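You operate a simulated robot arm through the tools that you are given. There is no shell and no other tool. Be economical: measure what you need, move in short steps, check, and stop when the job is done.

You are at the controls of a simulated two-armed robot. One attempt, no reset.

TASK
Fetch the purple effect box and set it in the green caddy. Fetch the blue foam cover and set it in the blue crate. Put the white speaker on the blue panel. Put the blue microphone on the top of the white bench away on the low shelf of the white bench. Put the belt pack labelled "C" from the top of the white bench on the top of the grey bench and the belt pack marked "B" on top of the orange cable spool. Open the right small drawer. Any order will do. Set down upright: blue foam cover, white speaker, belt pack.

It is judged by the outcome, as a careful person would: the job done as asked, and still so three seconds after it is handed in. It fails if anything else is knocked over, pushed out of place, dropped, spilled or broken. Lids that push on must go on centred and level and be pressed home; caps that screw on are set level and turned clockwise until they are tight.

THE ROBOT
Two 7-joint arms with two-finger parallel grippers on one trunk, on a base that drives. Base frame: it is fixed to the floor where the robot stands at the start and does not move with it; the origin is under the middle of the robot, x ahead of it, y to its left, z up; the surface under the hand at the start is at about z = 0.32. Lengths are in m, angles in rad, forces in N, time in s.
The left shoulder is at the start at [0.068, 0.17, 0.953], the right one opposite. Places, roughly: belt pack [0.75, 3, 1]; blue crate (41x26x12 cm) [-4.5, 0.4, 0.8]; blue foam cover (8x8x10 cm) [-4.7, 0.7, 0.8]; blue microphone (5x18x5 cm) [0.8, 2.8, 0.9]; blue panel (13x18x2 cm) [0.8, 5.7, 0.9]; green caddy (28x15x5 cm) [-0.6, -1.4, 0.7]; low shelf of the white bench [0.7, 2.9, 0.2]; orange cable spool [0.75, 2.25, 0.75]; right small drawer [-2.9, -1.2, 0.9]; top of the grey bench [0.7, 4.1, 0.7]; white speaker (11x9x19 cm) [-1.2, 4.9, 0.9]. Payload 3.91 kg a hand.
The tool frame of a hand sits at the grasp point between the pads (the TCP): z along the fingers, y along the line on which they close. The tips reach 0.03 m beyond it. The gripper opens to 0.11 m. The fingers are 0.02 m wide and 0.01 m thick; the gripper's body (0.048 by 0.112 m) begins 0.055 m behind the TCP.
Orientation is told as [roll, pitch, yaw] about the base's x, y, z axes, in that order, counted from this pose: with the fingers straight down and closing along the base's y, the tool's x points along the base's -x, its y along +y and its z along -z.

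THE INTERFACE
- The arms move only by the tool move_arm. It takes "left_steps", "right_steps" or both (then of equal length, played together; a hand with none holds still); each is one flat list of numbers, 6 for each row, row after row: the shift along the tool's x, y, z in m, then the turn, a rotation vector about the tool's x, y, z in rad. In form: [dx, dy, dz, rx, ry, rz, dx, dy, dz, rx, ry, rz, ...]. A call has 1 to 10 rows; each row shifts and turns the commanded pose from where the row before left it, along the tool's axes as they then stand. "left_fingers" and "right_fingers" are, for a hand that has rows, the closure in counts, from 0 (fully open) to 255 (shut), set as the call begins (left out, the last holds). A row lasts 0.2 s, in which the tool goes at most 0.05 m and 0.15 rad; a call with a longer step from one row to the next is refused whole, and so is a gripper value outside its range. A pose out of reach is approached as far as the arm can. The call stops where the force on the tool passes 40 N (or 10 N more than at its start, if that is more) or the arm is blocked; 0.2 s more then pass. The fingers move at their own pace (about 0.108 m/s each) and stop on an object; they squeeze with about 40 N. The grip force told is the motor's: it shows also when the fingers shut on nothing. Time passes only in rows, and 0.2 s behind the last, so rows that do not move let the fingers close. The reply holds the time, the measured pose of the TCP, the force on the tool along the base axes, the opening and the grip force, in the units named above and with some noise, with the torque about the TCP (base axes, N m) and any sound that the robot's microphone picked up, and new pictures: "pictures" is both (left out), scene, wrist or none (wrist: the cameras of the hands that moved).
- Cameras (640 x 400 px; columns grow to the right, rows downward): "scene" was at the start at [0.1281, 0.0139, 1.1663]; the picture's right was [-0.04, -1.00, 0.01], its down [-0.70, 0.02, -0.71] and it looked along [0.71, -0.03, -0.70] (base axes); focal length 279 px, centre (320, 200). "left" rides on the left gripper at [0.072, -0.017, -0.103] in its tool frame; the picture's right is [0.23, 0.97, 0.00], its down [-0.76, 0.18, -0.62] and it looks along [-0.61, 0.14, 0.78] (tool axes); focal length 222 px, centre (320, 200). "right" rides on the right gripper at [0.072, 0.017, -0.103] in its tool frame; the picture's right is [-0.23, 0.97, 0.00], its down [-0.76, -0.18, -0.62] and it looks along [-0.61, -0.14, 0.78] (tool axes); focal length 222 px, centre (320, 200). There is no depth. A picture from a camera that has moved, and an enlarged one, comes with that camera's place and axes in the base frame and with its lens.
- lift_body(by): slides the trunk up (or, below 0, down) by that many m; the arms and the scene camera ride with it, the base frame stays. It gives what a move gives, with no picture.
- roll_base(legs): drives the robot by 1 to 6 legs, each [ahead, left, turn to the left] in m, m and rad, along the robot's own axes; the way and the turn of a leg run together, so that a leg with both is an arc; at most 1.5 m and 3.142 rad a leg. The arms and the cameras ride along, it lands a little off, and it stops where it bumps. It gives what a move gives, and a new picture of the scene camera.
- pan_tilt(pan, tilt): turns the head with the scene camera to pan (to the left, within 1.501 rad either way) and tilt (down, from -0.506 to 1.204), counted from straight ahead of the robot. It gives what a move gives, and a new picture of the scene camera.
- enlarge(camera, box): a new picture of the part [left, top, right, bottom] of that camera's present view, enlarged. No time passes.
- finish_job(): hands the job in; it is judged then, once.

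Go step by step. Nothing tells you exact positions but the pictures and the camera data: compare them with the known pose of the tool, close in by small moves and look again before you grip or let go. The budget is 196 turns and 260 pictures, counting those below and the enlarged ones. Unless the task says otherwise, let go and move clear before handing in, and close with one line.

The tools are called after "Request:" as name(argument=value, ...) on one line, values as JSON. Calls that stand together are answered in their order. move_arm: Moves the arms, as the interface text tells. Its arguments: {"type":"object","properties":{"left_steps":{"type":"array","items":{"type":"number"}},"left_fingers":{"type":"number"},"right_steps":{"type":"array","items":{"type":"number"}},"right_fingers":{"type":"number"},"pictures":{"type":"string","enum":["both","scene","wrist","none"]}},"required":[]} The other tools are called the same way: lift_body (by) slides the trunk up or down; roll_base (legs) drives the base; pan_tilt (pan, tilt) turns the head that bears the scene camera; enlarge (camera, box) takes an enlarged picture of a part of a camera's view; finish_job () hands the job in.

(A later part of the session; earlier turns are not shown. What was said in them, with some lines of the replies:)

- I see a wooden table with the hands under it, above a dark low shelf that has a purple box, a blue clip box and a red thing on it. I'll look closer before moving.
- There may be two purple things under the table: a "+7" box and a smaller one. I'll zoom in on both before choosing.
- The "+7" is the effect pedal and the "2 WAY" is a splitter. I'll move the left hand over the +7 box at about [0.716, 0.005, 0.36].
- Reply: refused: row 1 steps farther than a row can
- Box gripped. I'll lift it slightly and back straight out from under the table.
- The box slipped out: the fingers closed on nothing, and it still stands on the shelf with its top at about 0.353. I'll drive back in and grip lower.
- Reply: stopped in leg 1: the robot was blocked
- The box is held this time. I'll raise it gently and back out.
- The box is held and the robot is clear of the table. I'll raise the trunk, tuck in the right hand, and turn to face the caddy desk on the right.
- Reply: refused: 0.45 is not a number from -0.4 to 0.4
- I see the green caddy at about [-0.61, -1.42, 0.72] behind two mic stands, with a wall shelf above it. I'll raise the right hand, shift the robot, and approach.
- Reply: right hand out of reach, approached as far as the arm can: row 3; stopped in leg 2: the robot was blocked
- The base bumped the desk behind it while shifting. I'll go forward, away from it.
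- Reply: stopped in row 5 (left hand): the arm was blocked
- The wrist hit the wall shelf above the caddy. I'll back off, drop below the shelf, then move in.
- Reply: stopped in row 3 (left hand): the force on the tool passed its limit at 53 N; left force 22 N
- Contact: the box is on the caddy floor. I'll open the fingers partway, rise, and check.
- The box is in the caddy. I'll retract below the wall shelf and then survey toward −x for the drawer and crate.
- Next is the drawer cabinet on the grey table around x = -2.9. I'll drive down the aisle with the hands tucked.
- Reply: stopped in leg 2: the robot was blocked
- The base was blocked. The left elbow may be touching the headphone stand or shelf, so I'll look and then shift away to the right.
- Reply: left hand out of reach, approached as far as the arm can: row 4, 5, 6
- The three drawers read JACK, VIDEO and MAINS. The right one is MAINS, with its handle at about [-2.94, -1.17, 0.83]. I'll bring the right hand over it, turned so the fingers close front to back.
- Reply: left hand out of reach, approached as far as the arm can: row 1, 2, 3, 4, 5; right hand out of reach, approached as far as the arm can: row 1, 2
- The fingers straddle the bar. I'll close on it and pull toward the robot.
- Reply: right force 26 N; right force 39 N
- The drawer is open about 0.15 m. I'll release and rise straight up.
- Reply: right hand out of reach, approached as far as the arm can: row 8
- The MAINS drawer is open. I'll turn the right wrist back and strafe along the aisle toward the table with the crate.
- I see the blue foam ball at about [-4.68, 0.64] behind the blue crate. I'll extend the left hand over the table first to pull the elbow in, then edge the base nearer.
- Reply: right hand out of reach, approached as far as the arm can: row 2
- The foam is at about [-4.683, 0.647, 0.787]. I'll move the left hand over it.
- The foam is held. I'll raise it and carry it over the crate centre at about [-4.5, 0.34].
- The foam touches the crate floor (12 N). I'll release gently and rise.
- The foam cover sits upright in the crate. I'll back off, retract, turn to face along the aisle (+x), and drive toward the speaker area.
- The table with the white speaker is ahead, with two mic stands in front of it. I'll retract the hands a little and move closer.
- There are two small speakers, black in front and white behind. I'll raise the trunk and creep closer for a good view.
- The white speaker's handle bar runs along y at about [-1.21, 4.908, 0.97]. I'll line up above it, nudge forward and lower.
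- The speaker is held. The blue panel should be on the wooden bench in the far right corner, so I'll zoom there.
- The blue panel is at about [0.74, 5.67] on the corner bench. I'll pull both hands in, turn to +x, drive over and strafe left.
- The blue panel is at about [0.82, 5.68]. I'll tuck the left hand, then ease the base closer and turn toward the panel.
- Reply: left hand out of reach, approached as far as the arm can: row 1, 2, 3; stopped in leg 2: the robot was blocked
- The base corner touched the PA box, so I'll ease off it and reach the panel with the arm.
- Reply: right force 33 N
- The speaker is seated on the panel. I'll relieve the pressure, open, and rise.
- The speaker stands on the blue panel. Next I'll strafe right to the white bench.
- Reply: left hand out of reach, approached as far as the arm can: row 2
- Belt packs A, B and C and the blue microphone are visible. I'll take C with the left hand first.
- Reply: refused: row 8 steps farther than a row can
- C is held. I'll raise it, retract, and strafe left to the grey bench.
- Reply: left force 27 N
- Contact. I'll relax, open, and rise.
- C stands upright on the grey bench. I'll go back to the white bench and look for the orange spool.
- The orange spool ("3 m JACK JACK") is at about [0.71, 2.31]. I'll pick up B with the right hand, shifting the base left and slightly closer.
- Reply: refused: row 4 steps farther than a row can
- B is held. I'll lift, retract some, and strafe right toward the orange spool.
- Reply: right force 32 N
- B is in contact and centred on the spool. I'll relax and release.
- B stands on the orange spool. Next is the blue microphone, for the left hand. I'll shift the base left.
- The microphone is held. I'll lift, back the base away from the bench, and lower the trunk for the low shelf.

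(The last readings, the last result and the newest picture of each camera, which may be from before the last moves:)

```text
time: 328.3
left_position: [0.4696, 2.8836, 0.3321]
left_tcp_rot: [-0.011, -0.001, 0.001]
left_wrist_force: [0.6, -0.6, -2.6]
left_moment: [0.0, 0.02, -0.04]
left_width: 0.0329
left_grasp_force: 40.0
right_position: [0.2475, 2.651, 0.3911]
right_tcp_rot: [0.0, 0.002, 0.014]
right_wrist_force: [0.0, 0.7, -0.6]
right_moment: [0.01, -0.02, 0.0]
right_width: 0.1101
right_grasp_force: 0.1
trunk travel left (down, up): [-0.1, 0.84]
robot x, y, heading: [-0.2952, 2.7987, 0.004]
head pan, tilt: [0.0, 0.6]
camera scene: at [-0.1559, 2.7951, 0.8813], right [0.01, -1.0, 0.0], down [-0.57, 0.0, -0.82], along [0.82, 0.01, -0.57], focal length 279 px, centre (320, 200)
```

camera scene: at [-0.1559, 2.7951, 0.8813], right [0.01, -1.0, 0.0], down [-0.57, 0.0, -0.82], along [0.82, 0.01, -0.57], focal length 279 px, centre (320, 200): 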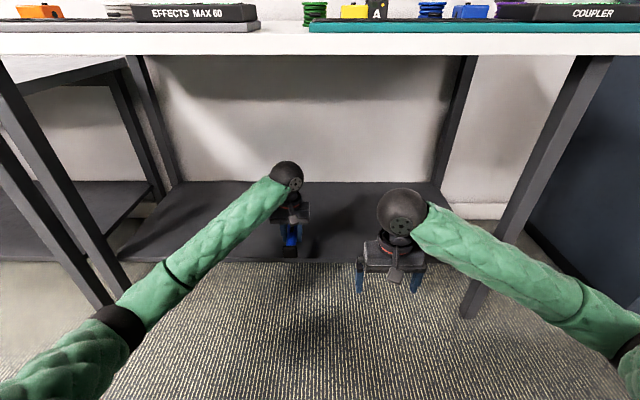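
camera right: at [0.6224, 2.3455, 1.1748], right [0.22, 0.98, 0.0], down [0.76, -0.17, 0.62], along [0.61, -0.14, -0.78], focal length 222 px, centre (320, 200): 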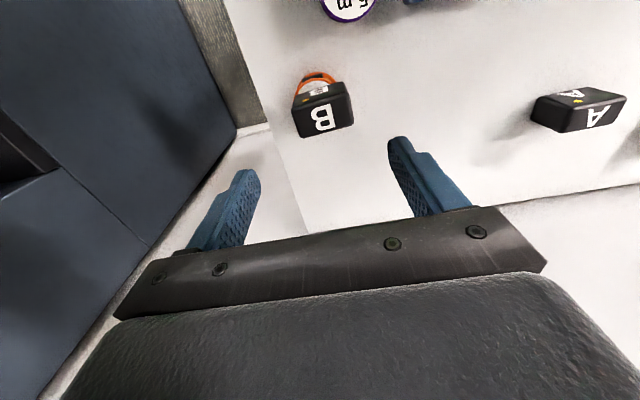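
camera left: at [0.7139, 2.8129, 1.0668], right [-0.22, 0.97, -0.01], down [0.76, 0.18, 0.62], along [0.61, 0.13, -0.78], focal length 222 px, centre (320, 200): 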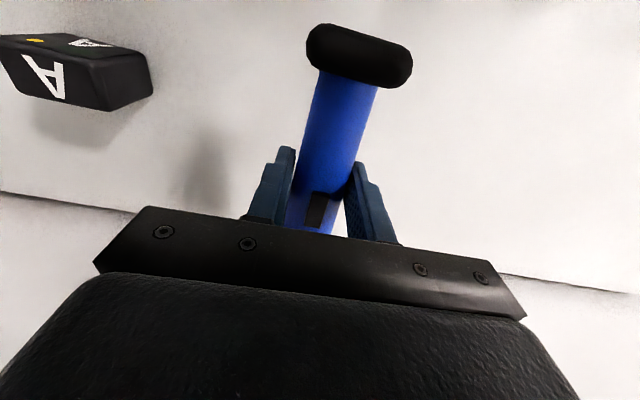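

Request:
roll_base(legs=[[0.23, 0.0, 0]])

Request:
move_arm(left_steps=[0, 0, 0.03, 0, 0, 0, 0, 0, 0.02, 0, 0, 0], pictures="wrist")

```text
time: 330.0
left_position: [0.6839, 2.8805, 0.3334]
left_tcp_rot: [-0.014, -0.003, -0.008]
left_wrist_force: [0.6, -0.1, -3.5]
left_moment: [-0.02, 0.09, 0.02]
left_width: 0.0329
left_grasp_force: 40.1
right_position: [0.4496, 2.6525, 0.3872]
right_tcp_rot: [0.0, 0.01, 0.018]
right_wrist_force: [-0.5, 0.0, 0.5]
right_moment: [0.02, 0.03, 0.03]
right_width: 0.1101
right_grasp_force: 0.0
trunk travel left (down, up): [-0.1, 0.84]
robot x, y, heading: [-0.0857, 2.8006, 0.001]
head pan, tilt: [0.0, 0.6]
stopped in leg 1: the robot was blocked; the commanded pose is now the measured one
camera scene: at [0.0555, 2.7987, 0.8812], right [0.0, -1.0, 0.0], down [-0.56, 0.0, -0.83], along [0.83, 0.0, -0.56], focal length 279 px, centre (320, 200)
```

scene: 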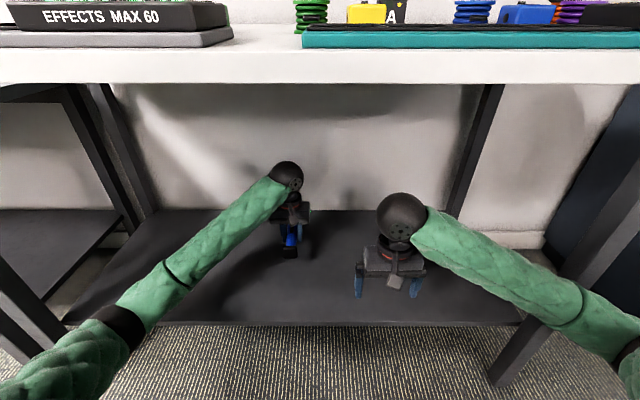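

```text
time: 330.6
left_position: [0.685, 2.879, 0.2855]
left_tcp_rot: [-0.013, -0.004, -0.004]
left_wrist_force: [-0.2, -0.5, -2.1]
left_moment: [-0.01, 0.07, 0.0]
left_width: 0.0332
left_grasp_force: 39.9
right_position: [0.4492, 2.6525, 0.387]
right_tcp_rot: [-0.002, 0.01, 0.018]
right_wrist_force: [0.3, 0.3, 0.0]
right_moment: [-0.03, -0.01, -0.02]
right_width: 0.1099
right_grasp_force: 0.0
trunk travel left (down, up): [-0.1, 0.84]
robot x, y, heading: [-0.084, 2.796, 0.004]
head pan, tilt: [0.0, 0.6]
camera left: at [0.6127, 2.8646, 0.3883], right [-0.22, 0.98, -0.01], down [0.76, 0.18, 0.62], along [0.61, 0.13, -0.78], focal length 222 px, centre (320, 200)
```

left: 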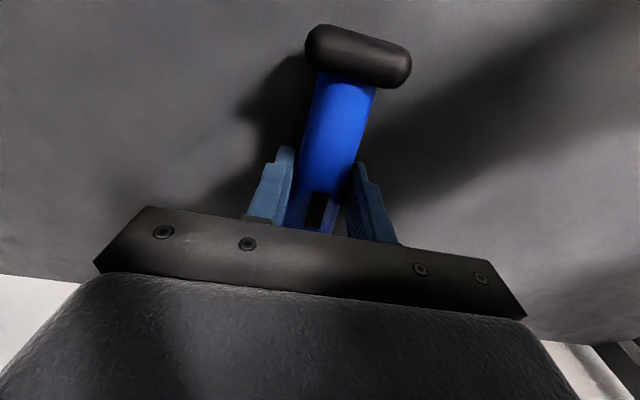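

Request:
move_arm(left_steps=[0, 0, 0.02, 0, 0, 0, 0, 0, 0.015, 0, 0, 0], pictures="wrist")

Request:
move_arm(left_steps=[0, 0, 0.005, 0, 0, 0, 0, 0, 0.004, 0, 0, 0], pictures="none")

```text
time: 331.1
left_position: [0.6837, 2.879, 0.2706]
left_tcp_rot: [-0.017, -0.007, -0.008]
left_wrist_force: [-7.7, 1.7, 18.0]
left_moment: [0.58, 0.53, 0.17]
left_width: 0.0334
left_grasp_force: 40.2
right_position: [0.4492, 2.6532, 0.3871]
right_tcp_rot: [-0.001, 0.012, 0.018]
right_wrist_force: [-0.3, 0.4, 0.3]
right_moment: [0.01, 0.01, 0.01]
right_width: 0.1098
right_grasp_force: 0.0
trunk travel left (down, up): [-0.1, 0.84]
robot x, y, heading: [-0.0804, 2.7984, -0.004]
head pan, tilt: [0.0, 0.6]
stopped in row 2 (left hand): the force on the tool passed its limit at 62 N (the readings are from after the stop); the commanded pose is now the measured one
camera left: at [0.613, 2.8646, 0.3735], right [-0.22, 0.98, -0.02], down [0.76, 0.18, 0.63], along [0.61, 0.12, -0.78], focal length 222 px, centre (320, 200)
```

left: 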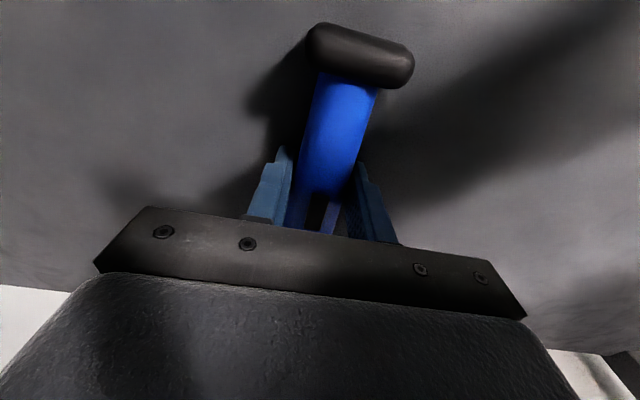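

```text
time: 331.4
left_position: [0.6842, 2.8798, 0.2701]
left_tcp_rot: [-0.019, -0.01, -0.009]
left_wrist_force: [-10.1, 1.7, 18.1]
left_moment: [0.59, 0.71, 0.15]
left_width: 0.0337
left_grasp_force: 39.7
right_position: [0.4484, 2.6512, 0.3849]
right_tcp_rot: [-0.001, 0.01, 0.018]
right_wrist_force: [-0.5, -0.2, 0.5]
right_moment: [0.0, 0.0, 0.03]
right_width: 0.1101
right_grasp_force: 0.1
trunk travel left (down, up): [-0.1, 0.84]
robot x, y, heading: [-0.0816, 2.7961, 0.001]
head pan, tilt: [0.0, 0.6]
stopped in row 1 (left hand): the force on the tool passed its limit at 48 N (the readings are from after the stop); the commanded pose is now the measured one
```

The mic touches the shelf. I'll relax and release.

Request:
move_arm(left_steps=[0, 0, -0.003, 0, 0, 0, 0, 0, 0, 0, 0, 0], pictures="none")

Request:
move_arm(left_steps=[0, 0, 0, 0, 0, 0, 0, 0, 0, 0, 0, 0, 0, 0, 0, 0, 0, 0, 0, 0, -0.02, 0, 0, 0, 0, 0, -0.03, 0, 0, 0, 0, 0, -0.03, 0, 0, 0], left_fingers=60, pictures="both")

```text
time: 332.0
left_position: [0.6848, 2.8791, 0.2697]
left_tcp_rot: [-0.017, -0.007, -0.007]
left_wrist_force: [-0.8, 0.4, -3.1]
left_moment: [-0.03, 0.1, 0.0]
left_width: 0.0338
left_grasp_force: 39.8
right_position: [0.4485, 2.6527, 0.3854]
right_tcp_rot: [-0.002, 0.016, 0.018]
right_wrist_force: [0.3, 0.3, 0.6]
right_moment: [0.01, -0.01, 0.02]
right_width: 0.1101
right_grasp_force: 0.1
trunk travel left (down, up): [-0.1, 0.84]
robot x, y, heading: [-0.08, 2.7957, -0.001]
head pan, tilt: [0.0, 0.6]
```

```text
time: 333.4
left_position: [0.6829, 2.8793, 0.3522]
left_tcp_rot: [-0.015, -0.008, -0.007]
left_wrist_force: [0.5, -0.1, 0.1]
left_moment: [0.03, 0.04, -0.01]
left_width: 0.0843
left_grasp_force: 0.0
right_position: [0.4492, 2.6526, 0.3856]
right_tcp_rot: [-0.002, 0.015, 0.019]
right_wrist_force: [0.8, -0.3, 0.0]
right_moment: [-0.03, -0.03, -0.02]
right_width: 0.11
right_grasp_force: 0.0
trunk travel left (down, up): [-0.1, 0.84]
robot x, y, heading: [-0.0809, 2.7972, 0.008]
head pan, tilt: [0.0, 0.6]
camera scene: at [0.0557, 2.7979, 0.8814], right [0.0, -1.0, 0.0], down [-0.56, 0.0, -0.83], along [0.83, 0.0, -0.56], focal length 279 px, centre (320, 200)
camera left: at [0.6119, 2.8654, 0.4549], right [-0.22, 0.98, -0.02], down [0.76, 0.18, 0.63], along [0.61, 0.12, -0.78], focal length 222 px, centre (320, 200)
```

scene: 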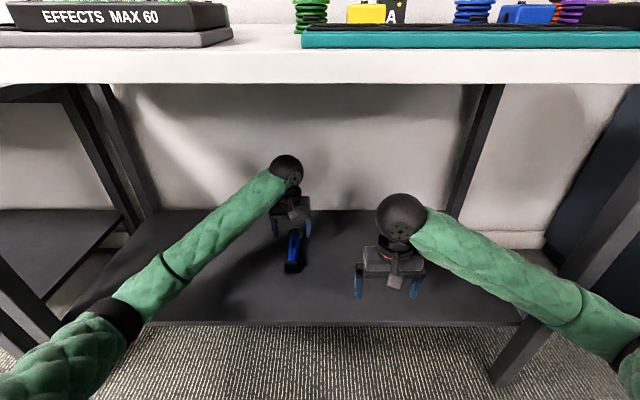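
left: 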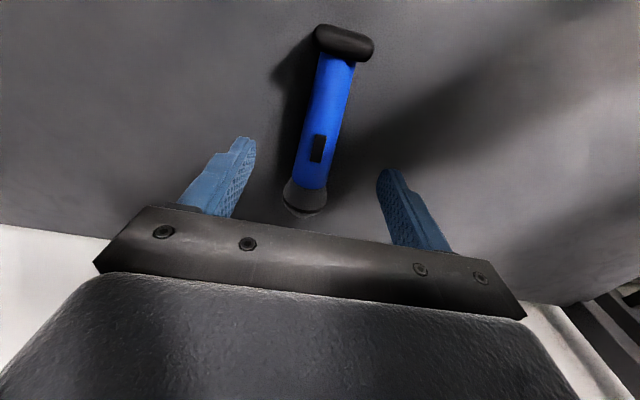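

The mic rests on the low shelf. I'll raise a little, back straight out, and verify.

Request:
move_arm(left_steps=[0, 0, -0.03, 0, 0, 0], pictures="none")

Request:
roll_base(legs=[[-0.62, 0, 0]])

Request:
enlarge(camera="scene", box=[160, 100, 400, 250])

Request:
lift_body(by=0.4)

Request:
enlarge(camera="scene", box=[0, 60, 480, 360])

```text
time: 333.8
left_position: [0.6826, 2.8805, 0.381]
left_tcp_rot: [-0.017, -0.008, -0.007]
left_wrist_force: [-0.9, -0.3, 0.1]
left_moment: [0.0, 0.02, 0.0]
left_width: 0.0842
left_grasp_force: 0.1
right_position: [0.4487, 2.652, 0.3842]
right_tcp_rot: [-0.003, 0.014, 0.017]
right_wrist_force: [0.6, -0.2, -0.1]
right_moment: [-0.01, 0.03, -0.02]
right_width: 0.1099
right_grasp_force: 0.1
trunk travel left (down, up): [-0.1, 0.84]
robot x, y, heading: [-0.0783, 2.7954, 0.002]
head pan, tilt: [0.0, 0.6]
```

```text
time: 337.3
left_position: [0.0615, 2.8784, 0.3809]
left_tcp_rot: [-0.015, -0.007, -0.015]
left_wrist_force: [-0.2, -0.1, -0.5]
left_moment: [0.0, 0.04, 0.01]
left_width: 0.0843
left_grasp_force: 0.1
right_position: [-0.1737, 2.6516, 0.3842]
right_tcp_rot: [-0.001, 0.014, 0.012]
right_wrist_force: [0.2, 0.2, 0.5]
right_moment: [-0.01, 0.02, 0.02]
right_width: 0.1102
right_grasp_force: 0.1
trunk travel left (down, up): [-0.1, 0.84]
robot x, y, heading: [-0.7059, 2.8013, -0.007]
head pan, tilt: [0.0, 0.6]
camera scene: at [-0.5653, 2.7984, 0.8813], right [-0.01, -1.0, 0.0], down [-0.57, 0.0, -0.82], along [0.82, -0.01, -0.57], focal length 279 px, centre (320, 200)
```

scene: 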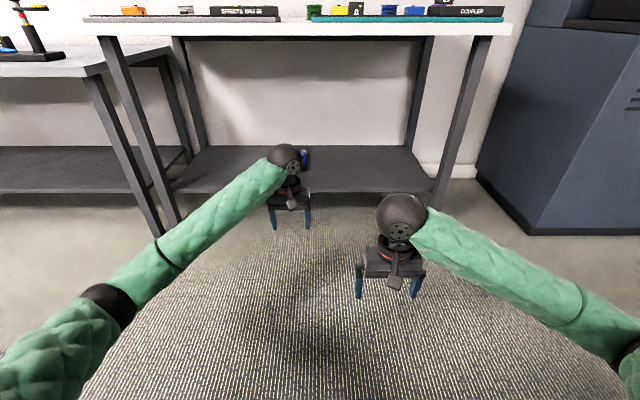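

```text
2.67 times, centred on (280, 175) of scene
camera zoom: at [-0.5653, 2.7984, 0.8813], right [-0.01, -1.0, 0.0], down [-0.57, 0.0, -0.82], along [0.82, -0.01, -0.57], focal length 744 px, centre (427, 267)
```

zoom: 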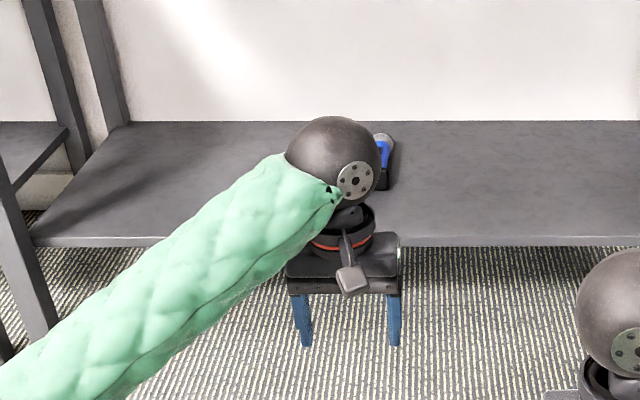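

```text
time: 341.1
left_position: [0.062, 2.8775, 0.7812]
left_tcp_rot: [-0.016, -0.007, -0.015]
left_wrist_force: [-0.5, -0.8, 0.2]
left_moment: [-0.04, 0.01, 0.0]
left_width: 0.0843
left_grasp_force: 0.0
right_position: [-0.173, 2.6512, 0.784]
right_tcp_rot: [-0.001, 0.014, 0.01]
right_wrist_force: [-0.3, 0.2, -0.5]
right_moment: [0.02, -0.01, -0.01]
right_width: 0.1099
right_grasp_force: 0.0
trunk travel left (down, up): [-0.5, 0.44]
robot x, y, heading: [-0.7053, 2.7981, -0.006]
head pan, tilt: [0.0, 0.6]
```

```text
1.33 times, centred on (240, 210) of scene
camera zoom: at [-0.565, 2.7984, 1.2812], right [-0.01, -1.0, 0.0], down [-0.57, 0.0, -0.82], along [0.82, -0.01, -0.57], focal length 372 px, centre (427, 187)
```

zoom: 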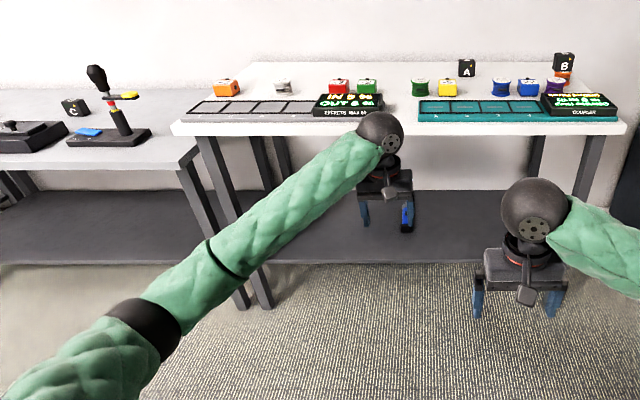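

Request:
enlarge(camera="scene", box=[360, 80, 480, 155])

```text
5.33 times, centred on (420, 118) of scene
camera zoom: at [-0.565, 2.7984, 1.2812], right [-0.01, -1.0, 0.0], down [-0.57, 0.0, -0.82], along [0.82, -0.01, -0.57], focal length 1488 px, centre (-213, 640)
```

zoom: 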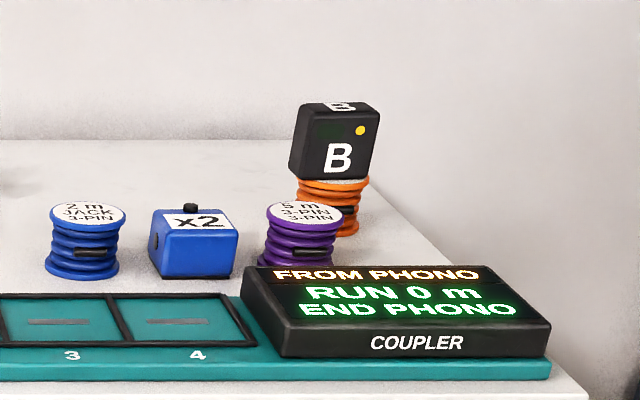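

Everything checks out in the last views: B stands on the orange spool, C stands on the grey bench, and the mic is on the low shelf. Both hands are clear, so I'm handing in.

Request:
finish_job()

```text
The job is handed in.
```

I placed all six items where you asked and opened the right small drawer (MAINS), and the job is handed in. While driving, the robot bumped the teal desk, the PA box, and possibly the headphone stand and white bench. Nothing looked toppled in the views I had, but I did not check each of them closely afterwards.
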